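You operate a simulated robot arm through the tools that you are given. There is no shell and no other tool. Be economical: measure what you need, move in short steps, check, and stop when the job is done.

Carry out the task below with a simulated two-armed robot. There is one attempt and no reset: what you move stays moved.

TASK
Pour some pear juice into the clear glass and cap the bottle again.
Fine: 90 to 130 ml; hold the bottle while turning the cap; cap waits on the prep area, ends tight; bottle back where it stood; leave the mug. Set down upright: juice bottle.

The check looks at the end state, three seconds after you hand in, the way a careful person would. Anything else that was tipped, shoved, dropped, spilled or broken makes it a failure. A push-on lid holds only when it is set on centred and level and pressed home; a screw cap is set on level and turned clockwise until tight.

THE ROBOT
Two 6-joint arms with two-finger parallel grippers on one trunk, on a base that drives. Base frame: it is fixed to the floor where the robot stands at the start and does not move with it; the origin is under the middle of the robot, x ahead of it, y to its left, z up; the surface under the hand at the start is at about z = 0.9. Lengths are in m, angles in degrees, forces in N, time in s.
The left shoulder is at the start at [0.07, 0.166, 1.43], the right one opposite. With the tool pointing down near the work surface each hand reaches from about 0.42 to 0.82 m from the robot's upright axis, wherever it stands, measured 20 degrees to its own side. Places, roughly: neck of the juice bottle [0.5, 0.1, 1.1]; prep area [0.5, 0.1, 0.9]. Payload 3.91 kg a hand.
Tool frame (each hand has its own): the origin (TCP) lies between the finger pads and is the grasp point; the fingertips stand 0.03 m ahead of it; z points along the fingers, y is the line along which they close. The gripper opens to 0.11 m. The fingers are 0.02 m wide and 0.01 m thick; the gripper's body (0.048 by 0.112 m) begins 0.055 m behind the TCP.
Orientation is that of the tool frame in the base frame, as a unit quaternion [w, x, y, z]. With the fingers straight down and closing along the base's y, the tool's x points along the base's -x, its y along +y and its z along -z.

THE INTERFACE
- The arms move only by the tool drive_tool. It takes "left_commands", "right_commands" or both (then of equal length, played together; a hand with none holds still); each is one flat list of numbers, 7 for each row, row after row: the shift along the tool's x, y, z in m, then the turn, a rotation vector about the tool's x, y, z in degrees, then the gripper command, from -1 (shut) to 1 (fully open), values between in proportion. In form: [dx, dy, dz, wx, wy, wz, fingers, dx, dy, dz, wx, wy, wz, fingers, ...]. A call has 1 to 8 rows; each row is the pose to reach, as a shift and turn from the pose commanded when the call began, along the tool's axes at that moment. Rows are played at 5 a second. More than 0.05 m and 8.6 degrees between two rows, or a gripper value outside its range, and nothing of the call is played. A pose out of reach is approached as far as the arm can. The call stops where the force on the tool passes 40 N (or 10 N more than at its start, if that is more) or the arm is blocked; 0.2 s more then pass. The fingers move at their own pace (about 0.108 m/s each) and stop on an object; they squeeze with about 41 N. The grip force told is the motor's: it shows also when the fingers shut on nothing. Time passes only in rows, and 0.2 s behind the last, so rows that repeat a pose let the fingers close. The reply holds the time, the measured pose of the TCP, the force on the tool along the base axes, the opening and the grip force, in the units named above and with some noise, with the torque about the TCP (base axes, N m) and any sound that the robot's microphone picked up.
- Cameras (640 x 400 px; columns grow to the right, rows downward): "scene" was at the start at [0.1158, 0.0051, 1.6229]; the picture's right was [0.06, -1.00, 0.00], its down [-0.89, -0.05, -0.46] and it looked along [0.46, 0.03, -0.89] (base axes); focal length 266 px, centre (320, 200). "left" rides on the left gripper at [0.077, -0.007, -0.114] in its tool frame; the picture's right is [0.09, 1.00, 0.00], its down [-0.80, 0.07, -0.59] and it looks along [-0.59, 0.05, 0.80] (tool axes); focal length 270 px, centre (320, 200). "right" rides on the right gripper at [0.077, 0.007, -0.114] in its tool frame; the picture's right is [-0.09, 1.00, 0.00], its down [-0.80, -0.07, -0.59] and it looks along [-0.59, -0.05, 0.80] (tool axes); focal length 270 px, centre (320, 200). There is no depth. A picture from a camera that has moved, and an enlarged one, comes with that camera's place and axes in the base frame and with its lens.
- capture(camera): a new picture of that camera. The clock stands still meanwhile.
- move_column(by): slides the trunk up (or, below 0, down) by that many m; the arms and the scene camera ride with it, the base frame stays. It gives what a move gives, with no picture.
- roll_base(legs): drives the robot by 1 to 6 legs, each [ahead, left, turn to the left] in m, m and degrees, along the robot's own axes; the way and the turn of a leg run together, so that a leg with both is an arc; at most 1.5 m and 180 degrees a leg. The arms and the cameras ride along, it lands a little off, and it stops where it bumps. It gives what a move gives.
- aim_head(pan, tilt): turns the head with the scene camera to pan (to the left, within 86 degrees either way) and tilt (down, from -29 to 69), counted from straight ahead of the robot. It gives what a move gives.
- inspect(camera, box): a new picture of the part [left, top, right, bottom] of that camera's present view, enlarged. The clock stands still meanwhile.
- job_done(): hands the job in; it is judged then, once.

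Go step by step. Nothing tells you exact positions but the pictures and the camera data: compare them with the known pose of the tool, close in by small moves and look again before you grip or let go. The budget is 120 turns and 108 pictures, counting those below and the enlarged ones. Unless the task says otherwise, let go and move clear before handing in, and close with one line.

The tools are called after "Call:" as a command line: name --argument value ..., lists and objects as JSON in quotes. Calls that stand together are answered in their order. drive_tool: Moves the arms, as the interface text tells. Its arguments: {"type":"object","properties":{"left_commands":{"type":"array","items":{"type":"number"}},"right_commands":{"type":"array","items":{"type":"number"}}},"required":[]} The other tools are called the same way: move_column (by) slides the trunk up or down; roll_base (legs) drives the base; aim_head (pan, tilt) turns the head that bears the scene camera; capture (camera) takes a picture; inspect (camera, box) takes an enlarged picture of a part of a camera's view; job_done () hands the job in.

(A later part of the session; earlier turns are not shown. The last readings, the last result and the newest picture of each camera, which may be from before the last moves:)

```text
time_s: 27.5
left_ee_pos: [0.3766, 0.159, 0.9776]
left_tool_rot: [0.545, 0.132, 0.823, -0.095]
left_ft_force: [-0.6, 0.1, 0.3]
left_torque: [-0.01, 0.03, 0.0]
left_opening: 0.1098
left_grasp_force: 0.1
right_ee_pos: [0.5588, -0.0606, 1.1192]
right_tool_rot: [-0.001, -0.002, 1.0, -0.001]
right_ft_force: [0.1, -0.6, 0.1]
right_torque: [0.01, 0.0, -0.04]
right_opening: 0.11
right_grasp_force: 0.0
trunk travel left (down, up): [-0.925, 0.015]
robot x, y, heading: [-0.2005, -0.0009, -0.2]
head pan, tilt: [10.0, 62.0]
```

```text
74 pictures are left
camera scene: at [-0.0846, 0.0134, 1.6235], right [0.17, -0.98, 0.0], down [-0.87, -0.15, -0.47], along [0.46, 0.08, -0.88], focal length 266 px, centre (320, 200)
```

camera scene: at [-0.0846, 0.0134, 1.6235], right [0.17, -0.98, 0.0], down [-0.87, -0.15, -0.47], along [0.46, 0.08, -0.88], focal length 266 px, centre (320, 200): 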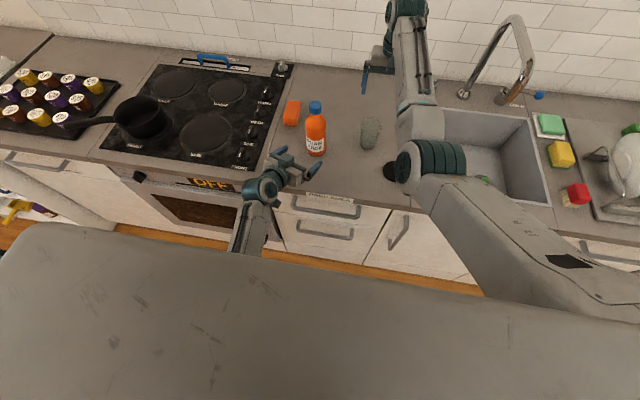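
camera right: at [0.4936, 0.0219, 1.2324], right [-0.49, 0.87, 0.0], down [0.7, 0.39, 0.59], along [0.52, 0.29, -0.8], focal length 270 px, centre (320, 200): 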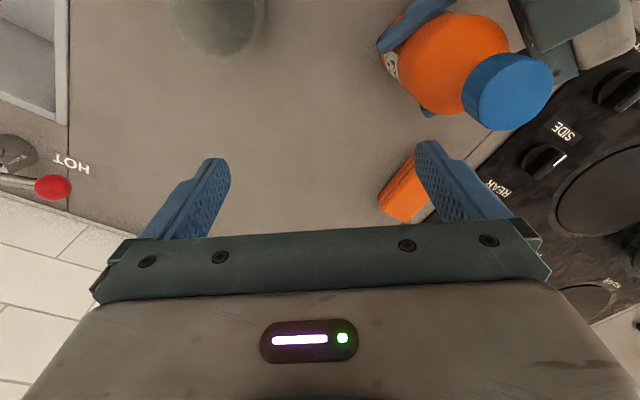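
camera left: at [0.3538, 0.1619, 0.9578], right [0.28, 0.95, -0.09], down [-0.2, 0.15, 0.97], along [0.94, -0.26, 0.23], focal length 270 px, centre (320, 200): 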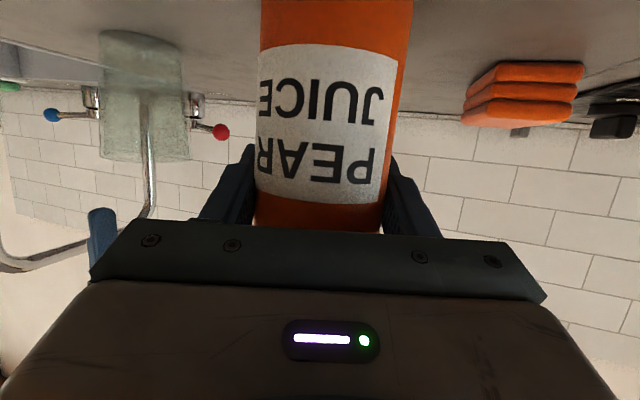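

Bottle and glass stand upright and untouched. I'll move the right hand further right for clearance, then shift the base.

Call:
drive_tool --right_commands '[0, -0.035, 0, 0, 0, 0, 1, 0, -0.07, 0, 0, 0, 0, 1, 0, -0.07, 0, 0, 0, 0, 1]'

Call:
roll_base --legs '[[-0.04, 0, 0], [0, 0.14, 0]]'

Call:
aim_head --pan -5 --tilt 55

Call:
capture --camera "scene"

```text
time_s: 28.3
left_ee_pos: [0.3773, 0.1591, 0.9781]
left_tool_rot: [0.545, 0.132, 0.822, -0.094]
left_ft_force: [0.0, 0.1, -0.1]
left_torque: [-0.01, -0.02, -0.01]
left_opening: 0.1099
left_grasp_force: 0.1
right_ee_pos: [0.559, -0.1295, 1.1169]
right_tool_rot: [0.0, -0.001, 1.0, -0.001]
right_ft_force: [0.5, 0.3, -0.5]
right_torque: [-0.02, 0.02, -0.03]
right_opening: 0.1101
right_grasp_force: 0.0
trunk travel left (down, up): [-0.925, 0.015]
robot x, y, heading: [-0.1991, 0.0014, -0.0]
head pan, tilt: [10.0, 62.0]
```

```text
time_s: 30.1
left_ee_pos: [0.3348, 0.296, 0.9796]
left_tool_rot: [0.546, 0.132, 0.822, -0.093]
left_ft_force: [-0.2, -0.8, -0.2]
left_torque: [0.0, 0.05, 0.04]
left_opening: 0.1102
left_grasp_force: 0.1
right_ee_pos: [0.5189, 0.0086, 1.1198]
right_tool_rot: [0.0, -0.002, 1.0, 0.001]
right_ft_force: [0.1, -0.5, -0.6]
right_torque: [0.02, -0.05, -0.01]
right_opening: 0.1101
right_grasp_force: 0.0
trunk travel left (down, up): [-0.925, 0.015]
robot x, y, heading: [-0.2411, 0.1402, 0.2]
head pan, tilt: [10.0, 62.0]
```

```text
time_s: 30.9
left_ee_pos: [0.3354, 0.2991, 0.9775]
left_tool_rot: [0.546, 0.129, 0.822, -0.093]
left_ft_force: [-0.3, 0.2, -1.3]
left_torque: [0.0, 0.03, -0.03]
left_opening: 0.1101
left_grasp_force: 0.0
right_ee_pos: [0.5188, 0.0101, 1.1182]
right_tool_rot: [0.0, -0.003, 1.0, -0.001]
right_ft_force: [0.2, 0.4, -0.4]
right_torque: [0.02, -0.01, 0.02]
right_opening: 0.1098
right_grasp_force: 0.0
trunk travel left (down, up): [-0.925, 0.015]
robot x, y, heading: [-0.2417, 0.1402, 0.4]
head pan, tilt: [-5.0, 55.0]
```

```text
73 pictures are left
camera scene: at [-0.1167, 0.1353, 1.6319], right [-0.08, -1.0, 0.0], down [-0.82, 0.07, -0.57], along [0.57, -0.05, -0.82], focal length 266 px, centre (320, 200)
```

scene: 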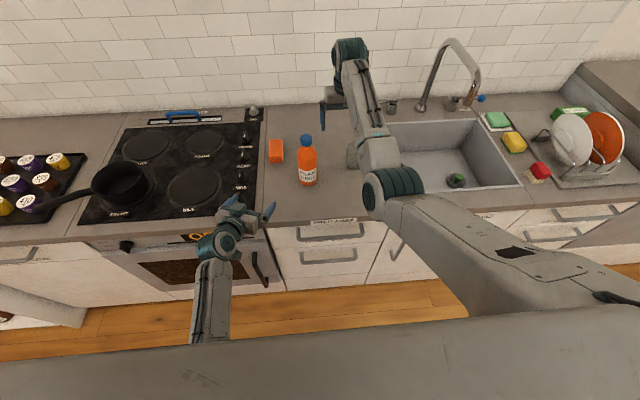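

The base is now at y = 0.14 with everything still standing. I'll test the right hand's reach above the cap.

Call:
drive_tool --right_commands '[0, 0, -0.015, 0, 0, 0, 1, 0.006, 0.03, -0.015, 0, 0, 0, 1, 0.013, 0.06, -0.015, 0, 0, 0, 1, 0.02, 0.09, -0.015, 0, 0, 0, 1, 0.027, 0.115, -0.015, 0, 0, 0, 1, 0.027, 0.115, -0.015, 0, 0, 0, 1]'

Call:
capture --camera "right"

```text
time_s: 32.3
left_ee_pos: [0.3354, 0.2981, 0.9783]
left_tool_rot: [0.546, 0.129, 0.823, -0.093]
left_ft_force: [0.2, -0.6, 1.0]
left_torque: [-0.01, -0.02, -0.01]
left_opening: 0.1099
left_grasp_force: 0.2
right_ee_pos: [0.4921, 0.1272, 1.1336]
right_tool_rot: [-0.001, -0.003, 1.0, 0.0]
right_ft_force: [-0.2, 0.1, 0.1]
right_torque: [0.03, 0.01, -0.05]
right_opening: 0.1098
right_grasp_force: 0.0
trunk travel left (down, up): [-0.925, 0.015]
robot x, y, heading: [-0.2398, 0.1381, 0.2]
head pan, tilt: [-5.0, 55.0]
```

```text
72 pictures are left
camera right: at [0.4152, 0.132, 1.247], right [0.08, 1.0, 0.0], down [0.8, -0.07, 0.59], along [0.59, -0.05, -0.8], focal length 270 px, centre (320, 200)
```

right: 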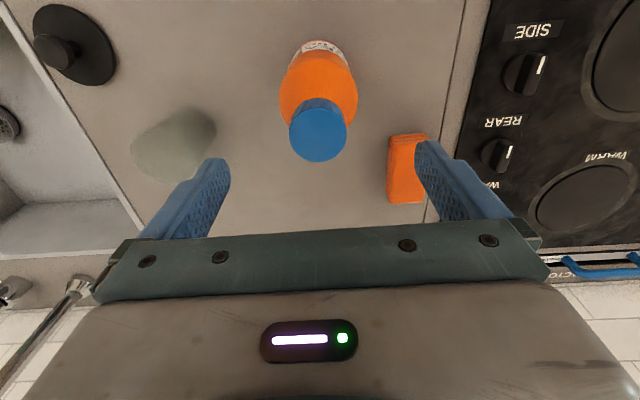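

Reach is now fine; the cap centre is about (0.484, 0.126). I'll bring the left hand to a pre-grasp pose from the left with more yaw.

Call:
drive_tool --left_commands '[-0.01, -0.016, 0.02, 7.7, 0.1, 3.2, 1, -0.02, -0.032, 0.04, 15.4, 0.2, 6.5, 1, -0.03, -0.048, 0.06, 23.05, 0.3, 9.7, 1, -0.039, -0.0634, 0.081, 23.05, 0.3, 9.7, 1, -0.039, -0.0634, 0.081, 23.05, 0.3, 9.7, 1]'

Call:
capture --camera "left"

```text
time_s: 33.5
left_ee_pos: [0.4013, 0.2072, 0.9833]
left_tool_rot: [0.513, 0.305, 0.775, -0.208]
left_ft_force: [-0.8, -0.8, 0.1]
left_torque: [-0.01, -0.03, 0.0]
left_opening: 0.1101
left_grasp_force: 0.1
right_ee_pos: [0.4925, 0.1253, 1.1332]
right_tool_rot: [-0.001, -0.002, 1.0, 0.0]
right_ft_force: [0.2, -0.8, -0.4]
right_torque: [0.0, 0.01, 0.0]
right_opening: 0.11
right_grasp_force: 0.1
trunk travel left (down, up): [-0.925, 0.015]
robot x, y, heading: [-0.2328, 0.139, 0.1]
head pan, tilt: [-5.0, 55.0]
```

```text
71 pictures are left
camera left: at [0.2997, 0.296, 0.9566], right [0.66, 0.75, -0.09], down [-0.12, 0.22, 0.97], along [0.74, -0.63, 0.23], focal length 270 px, centre (320, 200)
```

left: 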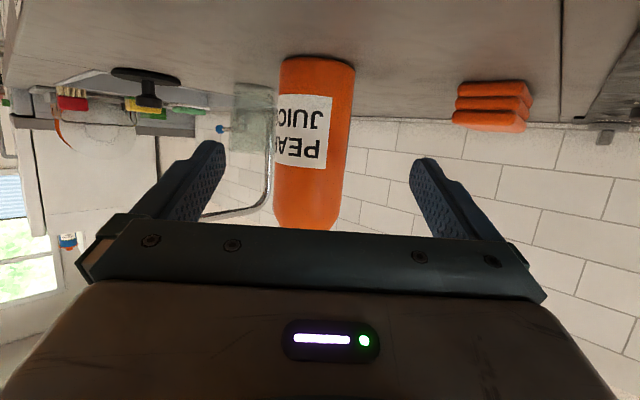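

The bottle is centred between the fingers again. I'll advance around it and close.

Call:
drive_tool --left_commands '[-0.011, 0, 0.026, 0, 0, 0, 1, -0.022, 0, 0.052, 0, 0, 0, 1, -0.033, 0, 0.078, 0, 0, 0, 1, -0.043, 0, 0.1024, 0, 0, 0, 1, -0.043, 0, 0.1024, 0, 0, 0, 0.6, -0.043, 0, 0.1024, 0, 0, 0, -0.2, -0.043, 0, 0.1024, 0, 0, 0, -1, -0.043, 0, 0.1024, 0, 0, 0, -1]'

Call:
capture --camera "right"

Call:
inspect --camera "scene" --box '[230, 100, 390, 200]'

```text
time_s: 35.3
left_ee_pos: [0.4831, 0.1335, 0.9828]
left_tool_rot: [0.512, 0.305, 0.776, -0.208]
left_ft_force: [1.4, -0.7, 0.0]
left_torque: [0.03, -0.07, -0.02]
left_opening: 0.0621
left_grasp_force: 40.8
right_ee_pos: [0.4931, 0.127, 1.1333]
right_tool_rot: [0.0, -0.004, 1.0, -0.001]
right_ft_force: [-0.9, -0.6, -0.4]
right_torque: [0.01, 0.01, 0.0]
right_opening: 0.11
right_grasp_force: 0.1
trunk travel left (down, up): [-0.925, 0.015]
robot x, y, heading: [-0.244, 0.1369, 0.1]
head pan, tilt: [-5.0, 55.0]
```

```text
70 pictures are left
camera right: at [0.4154, 0.1318, 1.2469], right [0.08, 1.0, 0.0], down [0.8, -0.07, 0.59], along [0.59, -0.05, -0.81], focal length 270 px, centre (320, 200)
```

right: 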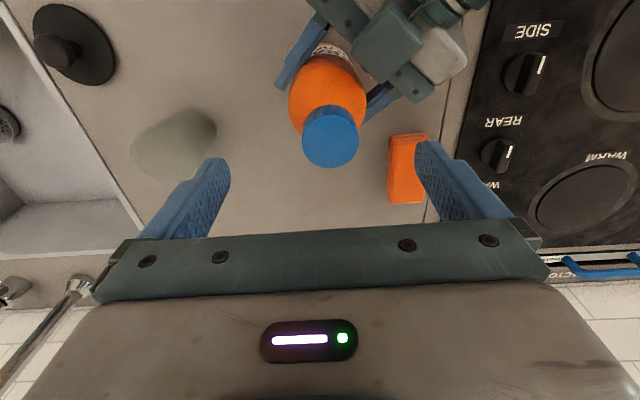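

```text
4.00 times, centred on (310, 150) of scene
camera zoom: at [-0.116, 0.134, 1.6318], right [-0.08, -1.0, 0.0], down [-0.82, 0.07, -0.57], along [0.57, -0.05, -0.82], focal length 1065 px, centre (360, 400)
```

zoom: 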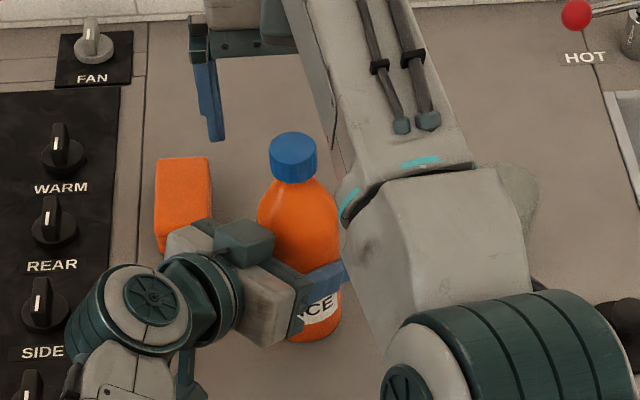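

The bottle is firmly held, nudged about 8 mm, which I'll undo on return. I'll pre-rotate the right hand clockwise above the cap so there is room to unscrew counter-clockwise.

Call:
drive_tool --right_commands '[0.006, 0.006, 0, 0, 0, 8.5, 1, 0.006, 0.006, 0, 0, 0, 17, 1, 0.006, 0.006, 0, 0, 0, 25.5, 1, 0.006, 0.006, 0, 0, 0, 34, 1, 0.006, 0.006, 0, 0, 0, 42.5, 1, 0.006, 0.006, 0, 0, 0, 51, 1, 0.006, 0.006, 0, 0, 0, 59.5, 1, 0.006, 0.006, 0, 0, 0, 68, 1]'

Call:
capture --camera "right"

```text
time_s: 37.1
left_ee_pos: [0.4825, 0.1326, 0.983]
left_tool_rot: [0.512, 0.305, 0.775, -0.208]
left_ft_force: [0.5, 0.2, 0.0]
left_torque: [0.05, -0.02, -0.04]
left_opening: 0.0624
left_grasp_force: 40.9
right_ee_pos: [0.4859, 0.1318, 1.1322]
right_tool_rot: [0.0, 0.557, 0.83, -0.001]
right_ft_force: [0.5, 0.1, -0.2]
right_torque: [0.0, 0.02, 0.01]
right_opening: 0.1099
right_grasp_force: 0.0
trunk travel left (down, up): [-0.925, 0.015]
robot x, y, heading: [-0.2415, 0.139, 0.3]
head pan, tilt: [-5.0, 55.0]
```

```text
68 pictures are left
camera right: at [0.4635, 0.2049, 1.2468], right [0.96, 0.29, 0.0], down [0.24, -0.77, 0.59], along [0.17, -0.57, -0.8], focal length 270 px, centre (320, 200)
```

right: 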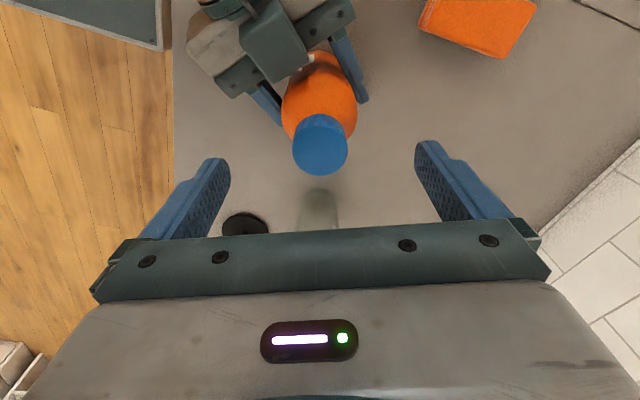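

The cap at (0.486, 0.1325) is right under the hand. I'll descend 36 mm and grip it.

Call:
drive_tool --right_commands '[0, 0, 0.02, 0, 0, 0, 1, 0, 0, 0.036, 0, 0, 0, 1, 0, 0, 0.036, 0, 0, 0, 0.2, 0, 0, 0.036, 0, 0, 0, -0.5, 0, 0, 0.036, 0, 0, 0, -1, 0, 0, 0.036, 0, 0, 0, -1]'

Call:
capture --camera "right"

Call:
inspect --camera "scene" --box '[230, 100, 390, 200]'

```text
time_s: 38.5
left_ee_pos: [0.4839, 0.1333, 0.9823]
left_tool_rot: [0.513, 0.305, 0.775, -0.209]
left_ft_force: [-3.7, -1.4, 0.3]
left_torque: [0.11, -0.29, -0.07]
left_opening: 0.0621
left_grasp_force: 40.7
right_ee_pos: [0.4861, 0.1301, 1.0974]
right_tool_rot: [-0.001, 0.557, 0.83, 0.0]
right_ft_force: [2.2, 0.4, -2.6]
right_torque: [-0.02, 0.02, 0.05]
right_opening: 0.0327
right_grasp_force: 41.5
trunk travel left (down, up): [-0.925, 0.015]
robot x, y, heading: [-0.2405, 0.1355, 0.3]
head pan, tilt: [-5.0, 55.0]
```

```text
67 pictures are left
camera right: at [0.4635, 0.2041, 1.2118], right [0.95, 0.3, 0.0], down [0.24, -0.77, 0.59], along [0.18, -0.57, -0.8], focal length 270 px, centre (320, 200)
```

right: 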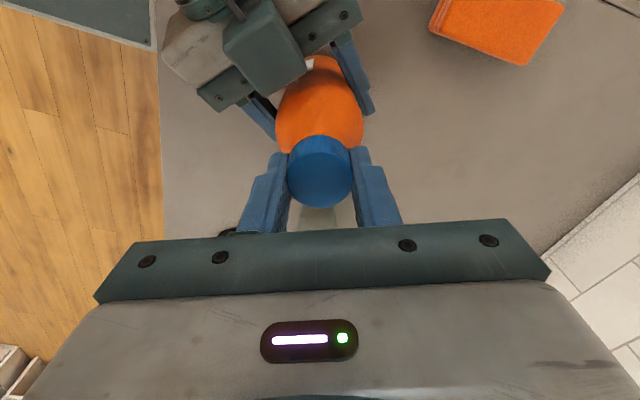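

```text
4.00 times, centred on (310, 150) of scene
camera zoom: at [-0.1159, 0.1341, 1.6318], right [-0.08, -1.0, 0.0], down [-0.82, 0.07, -0.57], along [0.57, -0.05, -0.82], focal length 1065 px, centre (360, 400)
```

zoom: 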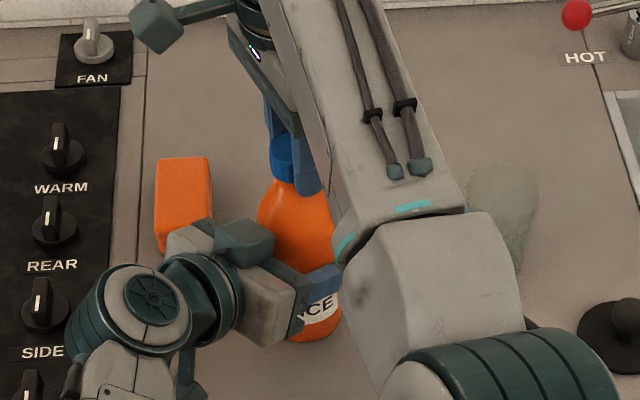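

The cap is gripped, 33 mm across. Now I'll turn it counter-clockwise while the left hand holds the bottle.

Call:
drive_tool --right_commands '[0, 0, 0, 0, 0, -8.5, -1, 0, 0, 0, 0, 0, -17, -1, 0, 0, 0, 0, 0, -25.5, -1, 0, 0, 0, 0, 0, -34, -1, 0, 0, -0.0005, 0, 0, -42.5, -1, 0, 0, -0.0005, 0, 0, -51, -1, 0, 0, -0.0005, 0, 0, -59.5, -1, 0, 0, -0.0005, 0, 0, -68, -1]'

Call:
capture --camera "right"

```text
time_s: 40.3
left_ee_pos: [0.4824, 0.1327, 0.9814]
left_tool_rot: [0.513, 0.305, 0.775, -0.209]
left_ft_force: [-6.0, -10.6, -1.3]
left_torque: [1.24, -0.4, 0.0]
left_opening: 0.0618
left_grasp_force: 40.6
right_ee_pos: [0.4859, 0.1303, 1.098]
right_tool_rot: [0.0, -0.004, 1.0, 0.0]
right_ft_force: [5.9, 11.1, 3.6]
right_torque: [0.16, -0.14, -0.03]
right_opening: 0.0326
right_grasp_force: 40.7
trunk travel left (down, up): [-0.925, 0.015]
robot x, y, heading: [-0.2397, 0.1383, 0.2]
head pan, tilt: [-5.0, 55.0]
```

```text
65 pictures are left
camera right: at [0.4088, 0.1374, 1.2118], right [0.08, 1.0, 0.0], down [0.8, -0.06, 0.59], along [0.59, -0.05, -0.8], focal length 270 px, centre (320, 200)
```

right: 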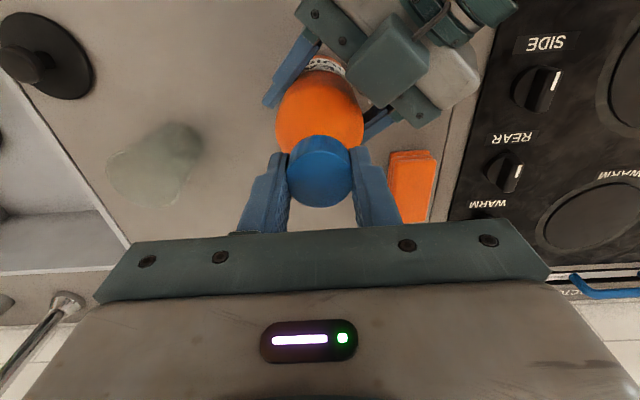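

It turns, but a side force of about 11 N shows I'm slightly off the axis. I'll ease the hand 2 mm towards it while continuing to unscrew.

Call:
drive_tool --right_commands '[-0.001, 0.002, -0.0005, 0, 0, -8.5, -1, -0.001, 0.002, -0.0005, 0, 0, -17, -1, -0.001, 0.002, -0.0005, 0, 0, -25.5, -1, -0.001, 0.002, -0.0005, 0, 0, -34, -1, -0.001, 0.002, -0.001, 0, 0, -42.5, -1, -0.001, 0.002, -0.001, 0, 0, -51, -1, -0.001, 0.002, -0.001, 0, 0, -59.5, -1, -0.001, 0.002, -0.001, 0, 0, -68, -1]'

Call:
capture --camera "right"

```text
time_s: 42.1
left_ee_pos: [0.4836, 0.1327, 0.9827]
left_tool_rot: [0.513, 0.305, 0.775, -0.208]
left_ft_force: [9.9, -4.6, -0.3]
left_torque: [0.66, 0.45, 0.02]
left_opening: 0.0617
left_grasp_force: 40.9
right_ee_pos: [0.487, 0.1331, 1.0987]
right_tool_rot: [-0.002, -0.563, 0.826, 0.001]
right_ft_force: [-9.4, 4.9, 0.5]
right_torque: [-0.16, 0.64, 0.0]
right_opening: 0.0326
right_grasp_force: 41.1
trunk travel left (down, up): [-0.925, 0.015]
robot x, y, heading: [-0.2389, 0.1391, 0.4]
head pan, tilt: [-5.0, 55.0]
```

```text
64 pictures are left
camera right: at [0.4531, 0.064, 1.2123], right [-0.89, 0.45, 0.0], down [0.36, 0.72, 0.59], along [0.26, 0.53, -0.81], focal length 270 px, centre (320, 200)
```

right: 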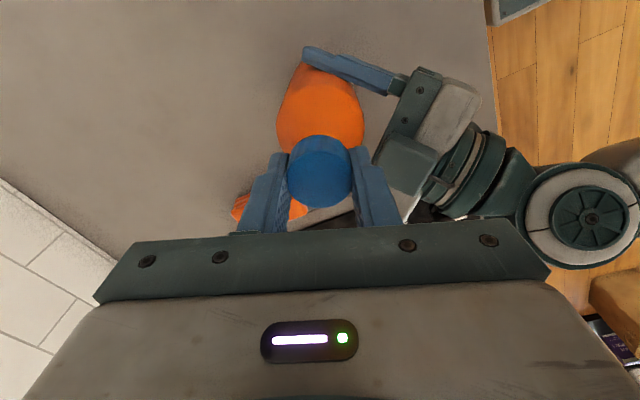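

About 136 degrees are done with side forces bounded. I'll continue counter-clockwise.

Call:
drive_tool --right_commands '[0, 0.001, -0.0005, 0, 0, -8.5, -1, 0, 0.001, -0.0005, 0, 0, -17, -1, 0, 0.001, -0.0005, 0, 0, -25.5, -1, 0, 0.001, -0.0005, 0, 0, -34, -1, 0, 0.001, -0.001, 0, 0, -42.5, -1, 0, 0.001, -0.001, 0, 0, -51, -1, 0, 0.001, -0.001, 0, 0, -59.5, -1, 0, 0.001, -0.001, 0, 0, -68, -1]'

Call:
capture --camera "right"

```text
time_s: 43.9
left_ee_pos: [0.4838, 0.1326, 0.9822]
left_tool_rot: [0.512, 0.306, 0.775, -0.209]
left_ft_force: [10.3, 1.0, 2.2]
left_torque: [-0.22, 0.53, 0.04]
left_opening: 0.0616
left_grasp_force: 41.0
right_ee_pos: [0.4867, 0.1326, 1.1009]
right_tool_rot: [0.001, 0.929, -0.371, 0.0]
right_ft_force: [-8.2, -2.1, -0.3]
right_torque: [-0.03, 0.14, -0.02]
right_opening: 0.0324
right_grasp_force: 41.1
trunk travel left (down, up): [-0.925, 0.015]
robot x, y, heading: [-0.241, 0.1372, 0.3]
head pan, tilt: [-5.0, 55.0]
```

```text
63 pictures are left
camera right: at [0.5372, 0.0756, 1.2151], right [-0.75, -0.66, 0.0], down [-0.53, 0.6, 0.59], along [-0.39, 0.44, -0.8], focal length 270 px, centre (320, 200)
```

right: 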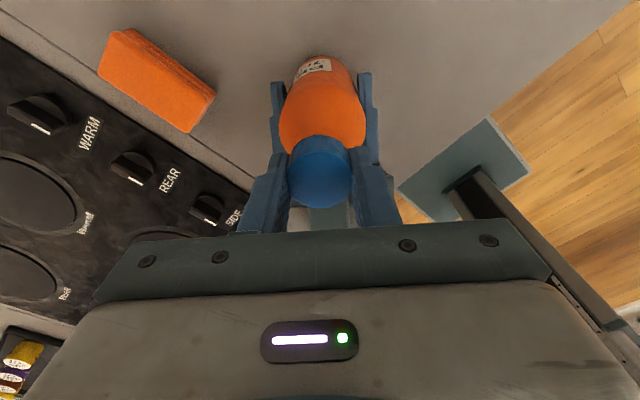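

204 degrees are done with no vertical resistance. I'll go on with a slight upward bias.

Call:
drive_tool --right_commands '[0, 0, -0.0005, 0, 0, -8.5, -1, 0, 0, -0.0005, 0, 0, -17, -1, 0, 0, -0.001, 0, 0, -25.5, -1, 0, 0, -0.001, 0, 0, -34, -1, 0, 0, -0.001, 0, 0, -42.5, -1, 0, 0, -0.0015, 0, 0, -51, -1, 0, 0, -0.0015, 0, 0, -59.5, -1, 0, 0, -0.0015, 0, 0, -68, -1]'

Call:
capture --camera "right"

```text
time_s: 45.7
left_ee_pos: [0.4822, 0.1342, 0.982]
left_tool_rot: [0.512, 0.305, 0.776, -0.208]
left_ft_force: [11.2, 24.2, -6.9]
left_torque: [-1.94, 0.91, 0.18]
left_opening: 0.0631
left_grasp_force: 40.8
right_ee_pos: [0.4913, 0.1379, 1.1003]
right_tool_rot: [0.002, 0.998, 0.059, -0.001]
right_ft_force: [-10.7, -23.4, 9.0]
right_torque: [-0.65, 0.28, 0.04]
right_opening: 0.0325
right_grasp_force: 40.4
right hand out of reach, approached as far as the arm can: row 6, 7, 8
trunk travel left (down, up): [-0.925, 0.015]
robot x, y, heading: [-0.2408, 0.1414, 0.1]
head pan, tilt: [-5.0, 55.0]
```

```text
62 pictures are left
camera right: at [0.5687, 0.1413, 1.2146], right [0.03, -1.0, 0.0], down [-0.8, -0.02, 0.6], along [-0.6, -0.02, -0.8], focal length 270 px, centre (320, 200)
```

right: 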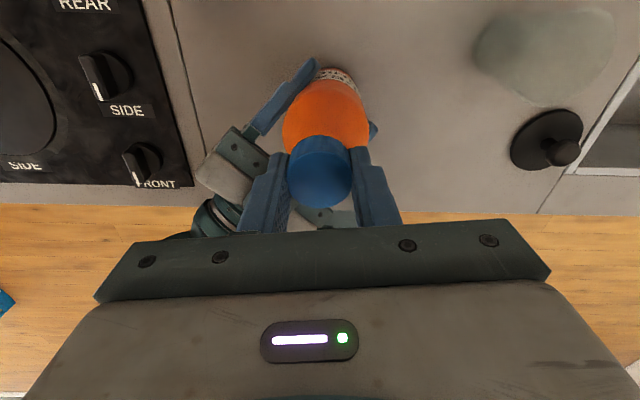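

The wrist reached its limit near 187 degrees and pushed the bottle sideways a few millimetres. I'll back off that offset and test with a tiny lift whether the cap is free yet.

Call:
drive_tool --right_commands '[-0.003, 0.0025, 0, 0, 0, 6, -1, -0.0056, 0.0044, 0, 0, 0, 10, -1, -0.0056, 0.0044, -0.002, 0, 0, 10, -1, -0.0056, 0.0044, -0.004, 0, 0, 10, -1, -0.0056, 0.0044, -0.004, 0, 0, 10, -1]'

```text
time_s: 46.9
left_ee_pos: [0.4828, 0.1322, 0.9822]
left_tool_rot: [0.512, 0.306, 0.774, -0.21]
left_ft_force: [1.6, -1.1, -1.6]
left_torque: [0.08, 0.2, 0.0]
left_opening: 0.0618
left_grasp_force: 41.2
right_ee_pos: [0.4871, 0.1346, 1.1035]
right_tool_rot: [0.0, 1.0, -0.028, -0.003]
right_ft_force: [-1.9, 0.5, -0.3]
right_torque: [0.0, 0.04, -0.04]
right_opening: 0.0323
right_grasp_force: 40.8
trunk travel left (down, up): [-0.925, 0.015]
robot x, y, heading: [-0.2412, 0.1399, 0.3]
head pan, tilt: [-5.0, 55.0]
```

There's no resistance to the 4 mm lift, so the cap may already be off. I'll lift 12 mm more and look.

Call:
drive_tool --right_commands '[0, 0, -0.004, 0, 0, 0, -1, 0, 0, -0.008, 0, 0, 0, -1, 0, 0, -0.012, 0, 0, 0, -1, 0, 0, -0.012, 0, 0, 0, -1]'

Call:
capture --camera "right"

Call:
inspect --camera "scene" --box '[250, 100, 370, 175]'

```text
time_s: 47.9
left_ee_pos: [0.4828, 0.1331, 0.9816]
left_tool_rot: [0.512, 0.306, 0.775, -0.209]
left_ft_force: [0.5, -1.1, -2.8]
left_torque: [0.0, 0.02, 0.01]
left_opening: 0.0616
left_grasp_force: 41.1
right_ee_pos: [0.4856, 0.1347, 1.1152]
right_tool_rot: [0.001, 1.0, -0.028, -0.002]
right_ft_force: [-0.1, -0.6, -0.3]
right_torque: [0.0, 0.0, 0.01]
right_opening: 0.0323
right_grasp_force: 41.2
trunk travel left (down, up): [-0.925, 0.015]
robot x, y, heading: [-0.2403, 0.1402, 0.1]
head pan, tilt: [-5.0, 55.0]
```

```text
61 pictures are left
camera right: at [0.563, 0.1231, 1.2297], right [-0.14, -0.99, 0.0], down [-0.79, 0.12, 0.6], along [-0.59, 0.08, -0.8], focal length 270 px, centre (320, 200)
```

right: 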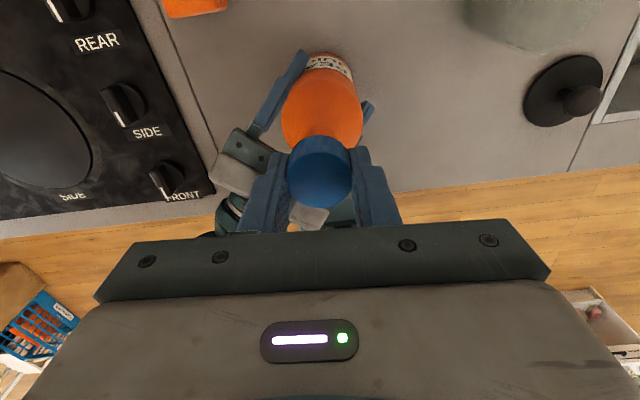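

```text
5.33 times, centred on (310, 138) of scene
camera zoom: at [-0.1158, 0.1341, 1.6318], right [-0.08, -1.0, 0.0], down [-0.82, 0.07, -0.57], along [0.57, -0.05, -0.82], focal length 1420 px, centre (373, 533)
```

zoom: 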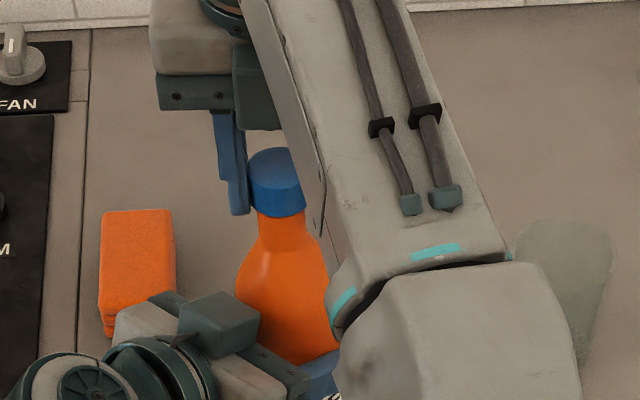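

The cap has come off the neck. I'll lift it clear, carry it to the right and begin unwinding the wrist.

Call:
drive_tool --right_commands '[0, 0, -0.01, 0, 0, 0, -1, 0, 0, -0.02, 0, 0, 0, -1, 0, 0.015, -0.022, 0, 0, 5, -1, 0.002, 0.04, -0.022, 0, 0, 13, -1, 0.004, 0.065, -0.022, 0, 0, 21, -1, 0.005, 0.09, -0.02, 0, 0, 29, -1, 0.006, 0.11, -0.02, 0, 0, 37, -1, 0.007, 0.125, -0.02, 0, 0, 45, -1]'

Call:
capture --camera "right"

Call:
capture --camera "scene"

```text
time_s: 49.7
left_ee_pos: [0.4821, 0.1323, 0.9819]
left_tool_rot: [0.513, 0.304, 0.775, -0.208]
left_ft_force: [0.4, 0.3, -1.8]
left_torque: [-0.01, 0.02, 0.0]
left_opening: 0.0615
left_grasp_force: 41.4
right_ee_pos: [0.4899, 0.0094, 1.134]
right_tool_rot: [0.001, 0.912, -0.409, -0.002]
right_ft_force: [0.2, 0.2, -0.5]
right_torque: [0.0, -0.01, -0.02]
right_opening: 0.0326
right_grasp_force: 41.5
trunk travel left (down, up): [-0.925, 0.015]
robot x, y, heading: [-0.2374, 0.1381, 0.4]
head pan, tilt: [-5.0, 55.0]
```

```text
59 pictures are left
camera right: at [0.5347, -0.0535, 1.2488], right [-0.8, -0.6, 0.0], down [-0.48, 0.65, 0.6], along [-0.36, 0.48, -0.8], focal length 270 px, centre (320, 200)
```

right: 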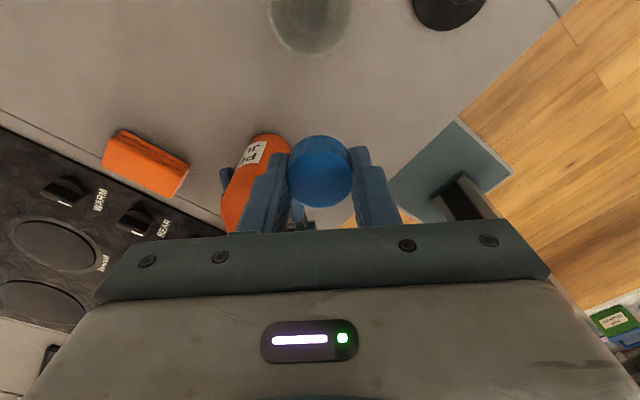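

```text
58 pictures are left
camera scene: at [-0.1156, 0.1333, 1.6318], right [-0.08, -1.0, 0.0], down [-0.82, 0.07, -0.57], along [0.57, -0.05, -0.82], focal length 266 px, centre (320, 200)
```

scene: 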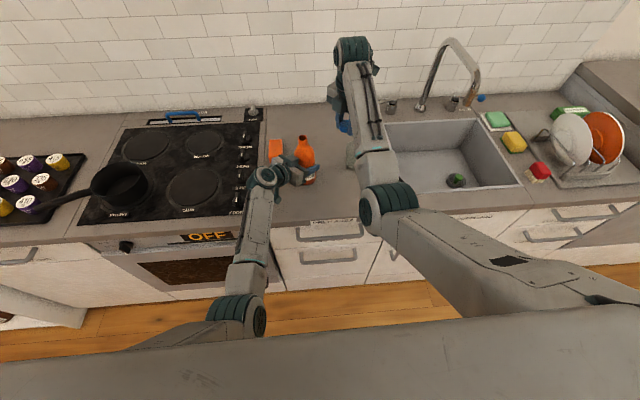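

The cap is in hand and the bottle is open and steady. I'll keep this wrist angle for recapping later and lower the cap to the counter near (0.44, 0.01).

Call:
drive_tool --right_commands '[-0.0067, 0.0075, 0.03, 0, 0, 0, -1, -0.0133, 0.015, 0.065, 0, 0, 0, -1, -0.02, 0.0224, 0.1, 0, 0, 0, -1, -0.0267, 0.03, 0.135, 0, 0, 0, -1, -0.0333, 0.0373, 0.17, 0, 0, 0, -1, -0.0333, 0.0373, 0.185, 0, 0, 0, -1, -0.0333, 0.0373, 0.185, 0, 0, 0, -1]'

Call:
capture --camera "right"

Call:
inspect --camera "scene" --box '[250, 110, 410, 210]'

```text
time_s: 51.3
left_ee_pos: [0.4832, 0.1325, 0.9818]
left_tool_rot: [0.513, 0.305, 0.775, -0.208]
left_ft_force: [-0.2, 0.5, -2.8]
left_torque: [0.03, 0.01, -0.01]
left_opening: 0.0616
left_grasp_force: 41.4
right_ee_pos: [0.4364, 0.0104, 0.9507]
right_tool_rot: [0.001, 0.913, -0.409, -0.001]
right_ft_force: [-0.4, 0.0, 0.5]
right_torque: [-0.01, -0.01, -0.01]
right_opening: 0.0322
right_grasp_force: 41.8
trunk travel left (down, up): [-0.925, 0.015]
robot x, y, heading: [-0.2429, 0.1407, 0.1]
head pan, tilt: [-5.0, 55.0]
```

```text
57 pictures are left
camera right: at [0.4824, -0.0525, 1.0642], right [-0.8, -0.6, 0.0], down [-0.48, 0.64, 0.6], along [-0.36, 0.48, -0.8], focal length 270 px, centre (320, 200)
```

right: 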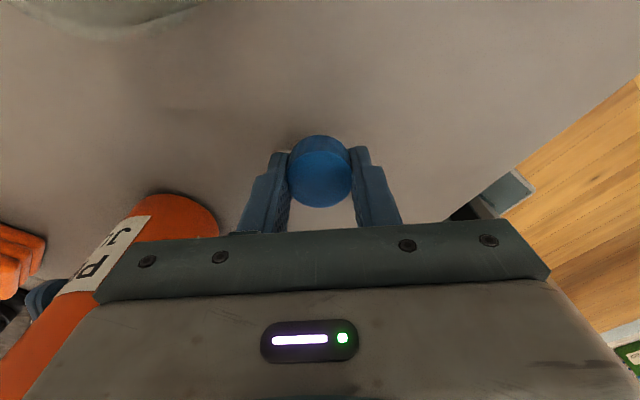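

```text
4.00 times, centred on (330, 160) of scene
camera zoom: at [-0.1157, 0.1341, 1.6318], right [-0.08, -1.0, 0.0], down [-0.82, 0.07, -0.57], along [0.57, -0.05, -0.82], focal length 1065 px, centre (280, 360)
```

zoom: 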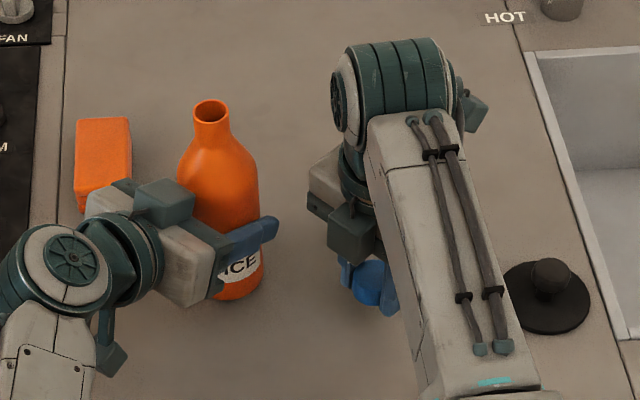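

The bottle mouth is open at z of about 1.09, and the cap hovers just above the counter. I'll lower it gently until it touches.

Call:
drive_tool --right_commands '[0, 0, 0.008, 0, 0, 0, -1, 0, 0, 0.014, 0, 0, 0, -1, 0, 0, 0.0175, 0, 0, 0, -1, 0, 0, 0.0175, 0, 0, 0, -1]'

Call:
inspect --camera "right" --box '[220, 110, 420, 235]'

```text
time_s: 52.3
left_ee_pos: [0.4828, 0.1332, 0.9829]
left_tool_rot: [0.512, 0.306, 0.775, -0.209]
left_ft_force: [0.3, 0.1, -3.0]
left_torque: [0.01, 0.0, -0.03]
left_opening: 0.0616
left_grasp_force: 40.7
right_ee_pos: [0.4359, 0.0083, 0.9337]
right_tool_rot: [0.001, 0.913, -0.409, -0.002]
right_ft_force: [0.3, 0.1, -1.5]
right_torque: [0.0, 0.03, -0.02]
right_opening: 0.0324
right_grasp_force: 41.5
trunk travel left (down, up): [-0.925, 0.015]
robot x, y, heading: [-0.2412, 0.139, 0.4]
head pan, tilt: [-5.0, 55.0]
```

```text
3.20 times, centred on (320, 172) of right
camera zoom: at [0.483, -0.0531, 1.0476], right [-0.8, -0.6, 0.0], down [-0.48, 0.64, 0.6], along [-0.36, 0.48, -0.8], focal length 865 px, centre (320, 288)
```

zoom: 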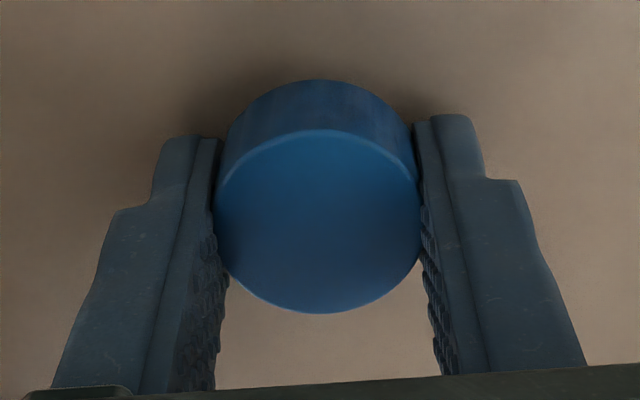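

Almost touching. I'll lower two more millimetres and read the force.

Call:
drive_tool --right_commands '[0, 0, 0.0015, 0, 0, 0, -1, 0, 0, 0.0015, 0, 0, 0, -1]'

```text
time_s: 52.9
left_ee_pos: [0.4833, 0.134, 0.9822]
left_tool_rot: [0.513, 0.305, 0.775, -0.208]
left_ft_force: [0.4, -0.1, -3.2]
left_torque: [0.03, 0.02, 0.03]
left_opening: 0.0615
left_grasp_force: 40.9
right_ee_pos: [0.4356, 0.0095, 0.9337]
right_tool_rot: [0.001, 0.913, -0.409, -0.003]
right_ft_force: [0.3, 0.3, 0.2]
right_torque: [-0.01, -0.04, -0.02]
right_opening: 0.0323
right_grasp_force: 40.6
trunk travel left (down, up): [-0.925, 0.015]
robot x, y, heading: [-0.242, 0.1421, 0.3]
head pan, tilt: [-5.0, 55.0]
```

Call:
drive_tool --right_commands '[0, 0, 0.0015, 0, 0, 0, -1, 0, 0, 0.003, 0, 0, 0, -1, 0, 0, 0.003, 0, 0, 0, -1]'

```text
time_s: 53.7
left_ee_pos: [0.4835, 0.1326, 0.9825]
left_tool_rot: [0.513, 0.305, 0.775, -0.209]
left_ft_force: [-0.3, -0.6, -2.2]
left_torque: [0.01, 0.0, 0.02]
left_opening: 0.0616
left_grasp_force: 40.7
right_ee_pos: [0.4357, 0.0084, 0.9289]
right_tool_rot: [0.001, 0.913, -0.408, 0.0]
right_ft_force: [1.1, -0.7, 6.4]
right_torque: [0.07, -0.14, -0.03]
right_opening: 0.0323
right_grasp_force: 40.5
trunk travel left (down, up): [-0.925, 0.015]
robot x, y, heading: [-0.2375, 0.1409, 0.4]
head pan, tilt: [-5.0, 55.0]
```

The cap is in contact with the counter. I'll release it, rise, and look.

Call:
drive_tool --right_commands '[0, 0, -0.0005, 0, 0, 0, -0.2, 0, 0, -0.0005, 0, 0, 0, 0.2, 0, 0, -0.0005, 0, 0, 0, 0.2, 0, 0, -0.03, 0, 0, 0, 0.2, 0, 0, -0.07, 0, 0, 0, 0.2, 0, 0, -0.11, 0, 0, 0, 0.2, 0, 0, -0.15, 0, 0, 0, 0.2, 0, 0, -0.15, 0, 0, 0, 0.2]'

Call:
capture --camera "right"

```text
time_s: 55.5
left_ee_pos: [0.4834, 0.133, 0.982]
left_tool_rot: [0.512, 0.305, 0.775, -0.208]
left_ft_force: [1.0, -0.8, -2.6]
left_torque: [0.02, -0.02, 0.03]
left_opening: 0.0616
left_grasp_force: 41.2
right_ee_pos: [0.4373, 0.0088, 1.0794]
right_tool_rot: [0.001, 0.913, -0.408, -0.002]
right_ft_force: [-0.7, -0.3, 0.3]
right_torque: [0.03, 0.03, -0.01]
right_opening: 0.0661
right_grasp_force: 0.1
trunk travel left (down, up): [-0.925, 0.015]
robot x, y, heading: [-0.2377, 0.1403, 0.5]
head pan, tilt: [-5.0, 55.0]
```

```text
54 pictures are left
camera right: at [0.4839, -0.0532, 1.1934], right [-0.8, -0.6, 0.0], down [-0.48, 0.64, 0.6], along [-0.36, 0.48, -0.8], focal length 270 px, centre (320, 200)
```

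right: 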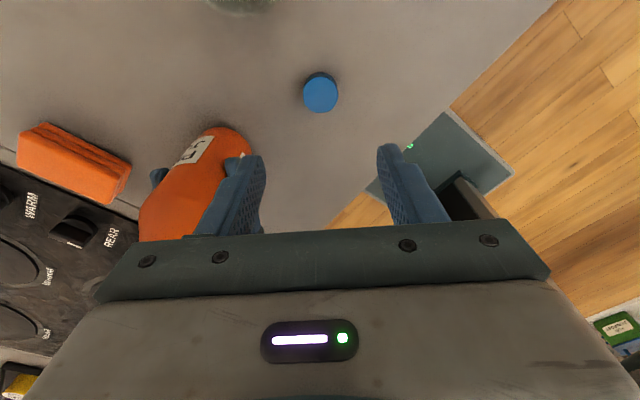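

The cap stands upright on the prep area at about (0.436, 0.008). I'll park the right hand away to the right and lift the bottle 5 cm to weigh it.

Call:
drive_tool --right_commands '[0.028, 0.018, -0.01, 0, 0, 0, 0.2, 0.056, 0.037, -0.02, 0, 0, 0, 0.2, 0.084, 0.055, -0.03, 0, 0, 0, 0.2, 0.112, 0.073, -0.03, 0, 0, 0, 0.2, 0.14, 0.092, -0.03, 0, 0, 0, 0.2, 0.169, 0.11, -0.03, 0, 0, 0, 0.2, 0.169, 0.11, -0.03, 0, 0, 0, 0.2]' --left_commands '[-0.0092, 0, -0.0039, 0, 0, 0, -1, -0.0184, 0, -0.0077, 0, 0, 0, -1, -0.0276, 0, -0.0116, 0, 0, 0, -1, -0.0369, 0, -0.0155, 0, 0, 0, -1, -0.0461, 0, -0.0193, 0, 0, 0, -1, -0.0461, 0, -0.0193, 0, 0, 0, -1, -0.0461, 0, -0.0193, 0, 0, 0, -1]'

Call:
aim_head --pan -15 --tilt 52

Call:
capture --camera "scene"

```text
time_s: 57.1
left_ee_pos: [0.4839, 0.139, 1.0303]
left_tool_rot: [0.511, 0.307, 0.777, -0.205]
left_ft_force: [0.2, -0.1, -2.2]
left_torque: [0.01, -0.02, 0.03]
left_opening: 0.0617
left_grasp_force: 40.8
right_ee_pos: [0.4707, -0.1902, 1.1075]
right_tool_rot: [0.002, 0.913, -0.407, -0.002]
right_ft_force: [0.6, -0.5, -0.5]
right_torque: [-0.03, -0.01, -0.02]
right_opening: 0.0658
right_grasp_force: 0.0
right hand out of reach, approached as far as the arm can: row 1, 2, 3, 4, 5
trunk travel left (down, up): [-0.925, 0.015]
robot x, y, heading: [-0.2428, 0.1379, 0.2]
head pan, tilt: [-5.0, 55.0]
```

```text
time_s: 57.8
left_ee_pos: [0.4828, 0.1384, 1.0323]
left_tool_rot: [0.512, 0.306, 0.776, -0.204]
left_ft_force: [0.1, 0.8, -2.2]
left_torque: [0.01, 0.01, -0.03]
left_opening: 0.0616
left_grasp_force: 40.8
right_ee_pos: [0.4686, -0.1898, 1.1066]
right_tool_rot: [0.001, 0.913, -0.408, -0.001]
right_ft_force: [-0.8, 0.9, 0.1]
right_torque: [0.03, 0.03, -0.01]
right_opening: 0.0662
right_grasp_force: 0.1
trunk travel left (down, up): [-0.925, 0.015]
robot x, y, heading: [-0.2416, 0.138, 0.2]
head pan, tilt: [-15.0, 52.0]
```

```text
53 pictures are left
camera scene: at [-0.1149, 0.1213, 1.6356], right [-0.25, -0.97, 0.0], down [-0.76, 0.2, -0.62], along [0.59, -0.16, -0.79], focal length 266 px, centre (320, 200)
```

scene: 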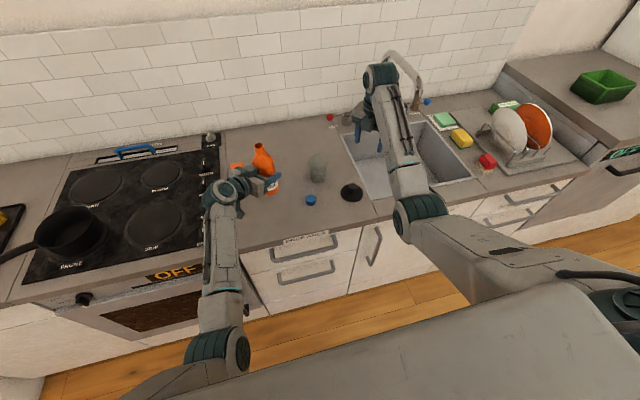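

The bottle is open in the left hand, weighing about 2.2–2.8 N. I'll tilt it in stages toward the glass, first 32 degrees while raised and still well away from it.

Call:
drive_tool --left_commands '[-0.011, 0.0014, 0, -3.1, 0, 7.4, -1, -0.022, 0.0028, 0, -6.2, -0.1, 14.7, -1, -0.033, 0.0042, 0.0, -9.3, -0.1, 22.1, -1, -0.0439, 0.0055, 0.001, -12.4, -0.1, 29.5, -1, -0.0439, 0.0055, 0.001, -12.4, -0.1, 29.5, -1]'

Call:
inspect --camera "scene" --box '[200, 110, 400, 235]'

```text
time_s: 59.2
left_ee_pos: [0.5103, 0.1832, 1.0568]
left_tool_rot: [0.56, 0.449, 0.694, 0.057]
left_ft_force: [-0.2, -0.4, -3.8]
left_torque: [-0.02, 0.0, 0.0]
left_opening: 0.0616
left_grasp_force: 41.0
right_ee_pos: [0.4684, -0.1909, 1.1067]
right_tool_rot: [0.001, 0.913, -0.409, -0.001]
right_ft_force: [0.1, 0.8, 1.1]
right_torque: [0.02, 0.01, 0.01]
right_opening: 0.066
right_grasp_force: 0.0
trunk travel left (down, up): [-0.925, 0.015]
robot x, y, heading: [-0.2359, 0.1398, 0.2]
head pan, tilt: [-15.0, 52.0]
stopped in row 5 (left hand): the arm was blocked; the commanded pose is now the measured one
```

```text
3.20 times, centred on (300, 172) of scene
camera zoom: at [-0.1149, 0.1209, 1.6356], right [-0.26, -0.97, 0.0], down [-0.76, 0.2, -0.62], along [0.59, -0.16, -0.79], focal length 852 px, centre (384, 288)
```

zoom: 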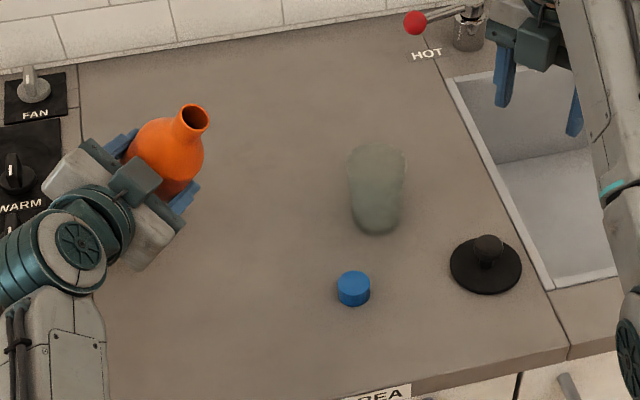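

The left arm is blocked inward again, and the bottle is tilted about 36 degrees with nothing spilled. I'll pull the bottle back and up, then shift the base right so the left arm can reach over the glass.

Call:
drive_tool --left_commands '[0.006, 0.001, -0.03, 0, 0, 0, -1, 0.012, 0.0015, -0.06, 0, 0, 0, -1, 0.018, 0.002, -0.09, 0, 0, 0, -1, 0.0233, 0.0029, -0.1235, 0, 0, 0, -1, 0.0233, 0.0029, -0.1235, 0, 0, 0, -1]'

Call:
capture --camera "scene"

```text
time_s: 60.4
left_ee_pos: [0.4109, 0.2538, 1.0871]
left_tool_rot: [0.561, 0.448, 0.693, 0.055]
left_ft_force: [-0.1, 0.0, -2.1]
left_torque: [-0.01, -0.01, 0.0]
left_opening: 0.0616
left_grasp_force: 41.4
right_ee_pos: [0.468, -0.1903, 1.1064]
right_tool_rot: [0.001, 0.913, -0.408, -0.001]
right_ft_force: [0.0, 0.1, -0.2]
right_torque: [0.03, -0.02, -0.02]
right_opening: 0.0659
right_grasp_force: 0.1
trunk travel left (down, up): [-0.925, 0.015]
robot x, y, heading: [-0.2367, 0.1383, 0.1]
head pan, tilt: [-15.0, 52.0]
```

```text
51 pictures are left
camera scene: at [-0.115, 0.1206, 1.6357], right [-0.26, -0.97, 0.0], down [-0.76, 0.2, -0.62], along [0.59, -0.16, -0.79], focal length 266 px, centre (320, 200)
```

scene: 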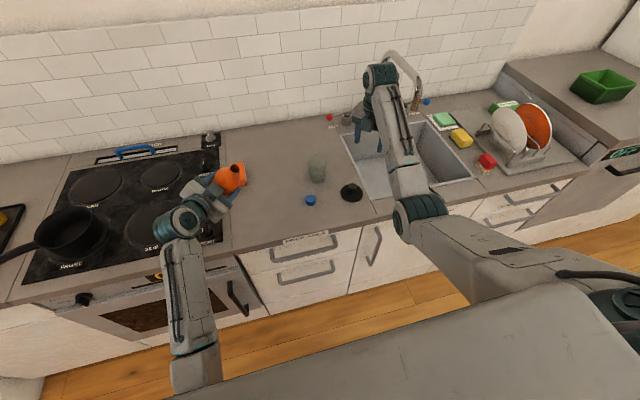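

Path check: the right hand would end at about (0.47, -0.36), still 16 cm short of the faucet spout in x. I'll shift the base 17 cm right.

Call:
roll_base --legs '[[0, -0.17, 0]]'

Call:
aim_head --pan 0 --tilt 55

Call:
capture --camera "scene"

```text
time_s: 61.9
left_ee_pos: [0.4112, 0.0852, 1.0875]
left_tool_rot: [0.562, 0.449, 0.693, 0.053]
left_ft_force: [-1.2, 0.5, -1.5]
left_torque: [0.0, 0.02, -0.03]
left_opening: 0.0614
left_grasp_force: 41.5
right_ee_pos: [0.4697, -0.3601, 1.1082]
right_tool_rot: [0.003, 0.913, -0.408, 0.0]
right_ft_force: [0.2, 0.9, -0.3]
right_torque: [-0.02, -0.02, 0.0]
right_opening: 0.0657
right_grasp_force: 0.1
trunk travel left (down, up): [-0.925, 0.015]
robot x, y, heading: [-0.241, -0.0319, 0.3]
head pan, tilt: [-15.0, 52.0]
```

```text
time_s: 62.6
left_ee_pos: [0.4127, 0.0822, 1.0867]
left_tool_rot: [0.561, 0.449, 0.693, 0.055]
left_ft_force: [-0.3, -0.6, -2.2]
left_torque: [0.01, 0.0, -0.02]
left_opening: 0.0615
left_grasp_force: 41.1
right_ee_pos: [0.4698, -0.3637, 1.1072]
right_tool_rot: [0.0, 0.913, -0.408, 0.0]
right_ft_force: [0.1, 0.3, 0.6]
right_torque: [0.02, 0.01, 0.04]
right_opening: 0.0662
right_grasp_force: 0.1
trunk travel left (down, up): [-0.925, 0.015]
robot x, y, heading: [-0.2408, -0.0328, 0.2]
head pan, tilt: [0.0, 55.0]
```

```text
50 pictures are left
camera scene: at [-0.1151, -0.0318, 1.6318], right [0.0, -1.0, 0.0], down [-0.82, 0.0, -0.57], along [0.57, 0.0, -0.82], focal length 266 px, centre (320, 200)
```

scene: 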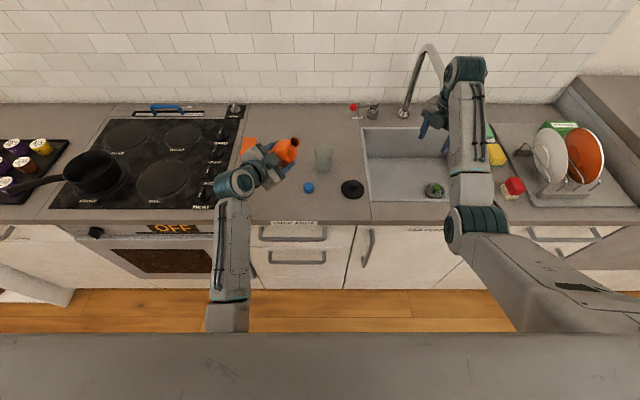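

Now the left arm has room. I'll carry the tilted bottle over so the mouth is above the glass, about 16 cm over its rim, keeping the 36-degree tilt.

Call:
drive_tool --left_commands '[-0.003, 0.0072, 0.0358, 0, 0, 0, -1, -0.006, 0.0143, 0.0717, 0, 0, 0, -1, -0.009, 0.0215, 0.1075, 0, 0, 0, -1, -0.012, 0.0286, 0.1434, 0, 0, 0, -1, -0.0149, 0.0358, 0.1792, 0, 0, 0, -1, -0.0149, 0.0358, 0.1792, 0, 0, 0, -1]'

Call:
inspect --camera "scene" --box '[230, 100, 390, 200]'

Call:
capture --camera "left"

```text
time_s: 64.0
left_ee_pos: [0.5805, 0.0168, 1.0535]
left_tool_rot: [0.561, 0.449, 0.694, 0.056]
left_ft_force: [0.4, 0.3, -3.0]
left_torque: [0.01, 0.01, -0.01]
left_opening: 0.0613
left_grasp_force: 41.2
right_ee_pos: [0.469, -0.3625, 1.1074]
right_tool_rot: [0.001, 0.913, -0.408, 0.0]
right_ft_force: [-0.3, 0.5, 0.7]
right_torque: [0.01, -0.02, 0.01]
right_opening: 0.0662
right_grasp_force: 0.1
trunk travel left (down, up): [-0.925, 0.015]
robot x, y, heading: [-0.2443, -0.0323, 0.1]
head pan, tilt: [0.0, 55.0]
```

```text
4.00 times, centred on (310, 150) of scene
camera zoom: at [-0.1158, -0.031, 1.6319], right [0.0, -1.0, 0.0], down [-0.82, 0.0, -0.57], along [0.57, 0.0, -0.82], focal length 1065 px, centre (360, 400)
```

zoom: 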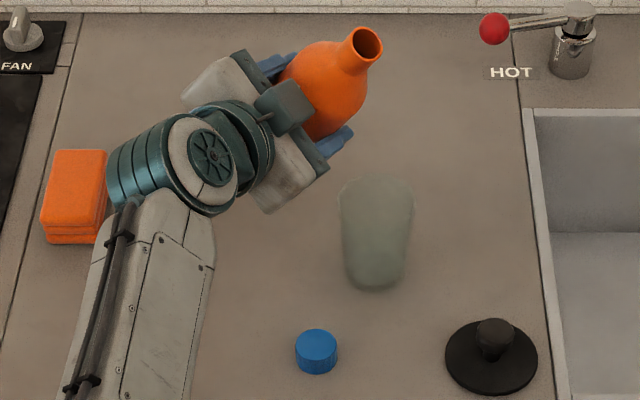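

```text
48 pictures are left
camera left: at [0.4853, 0.1149, 1.0345], right [0.56, 0.65, 0.51], down [-0.48, -0.25, 0.84], along [0.68, -0.72, 0.17], focal length 270 px, centre (320, 200)
```

left: 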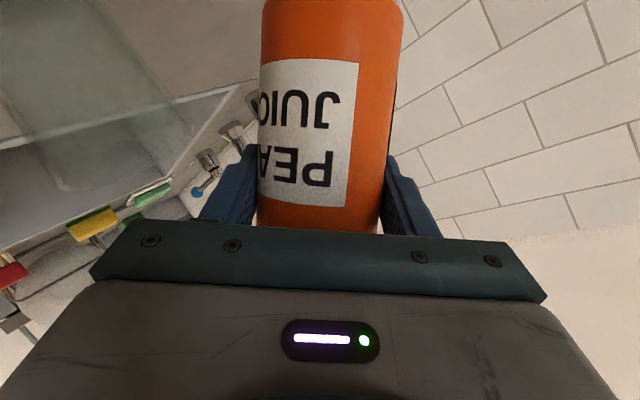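

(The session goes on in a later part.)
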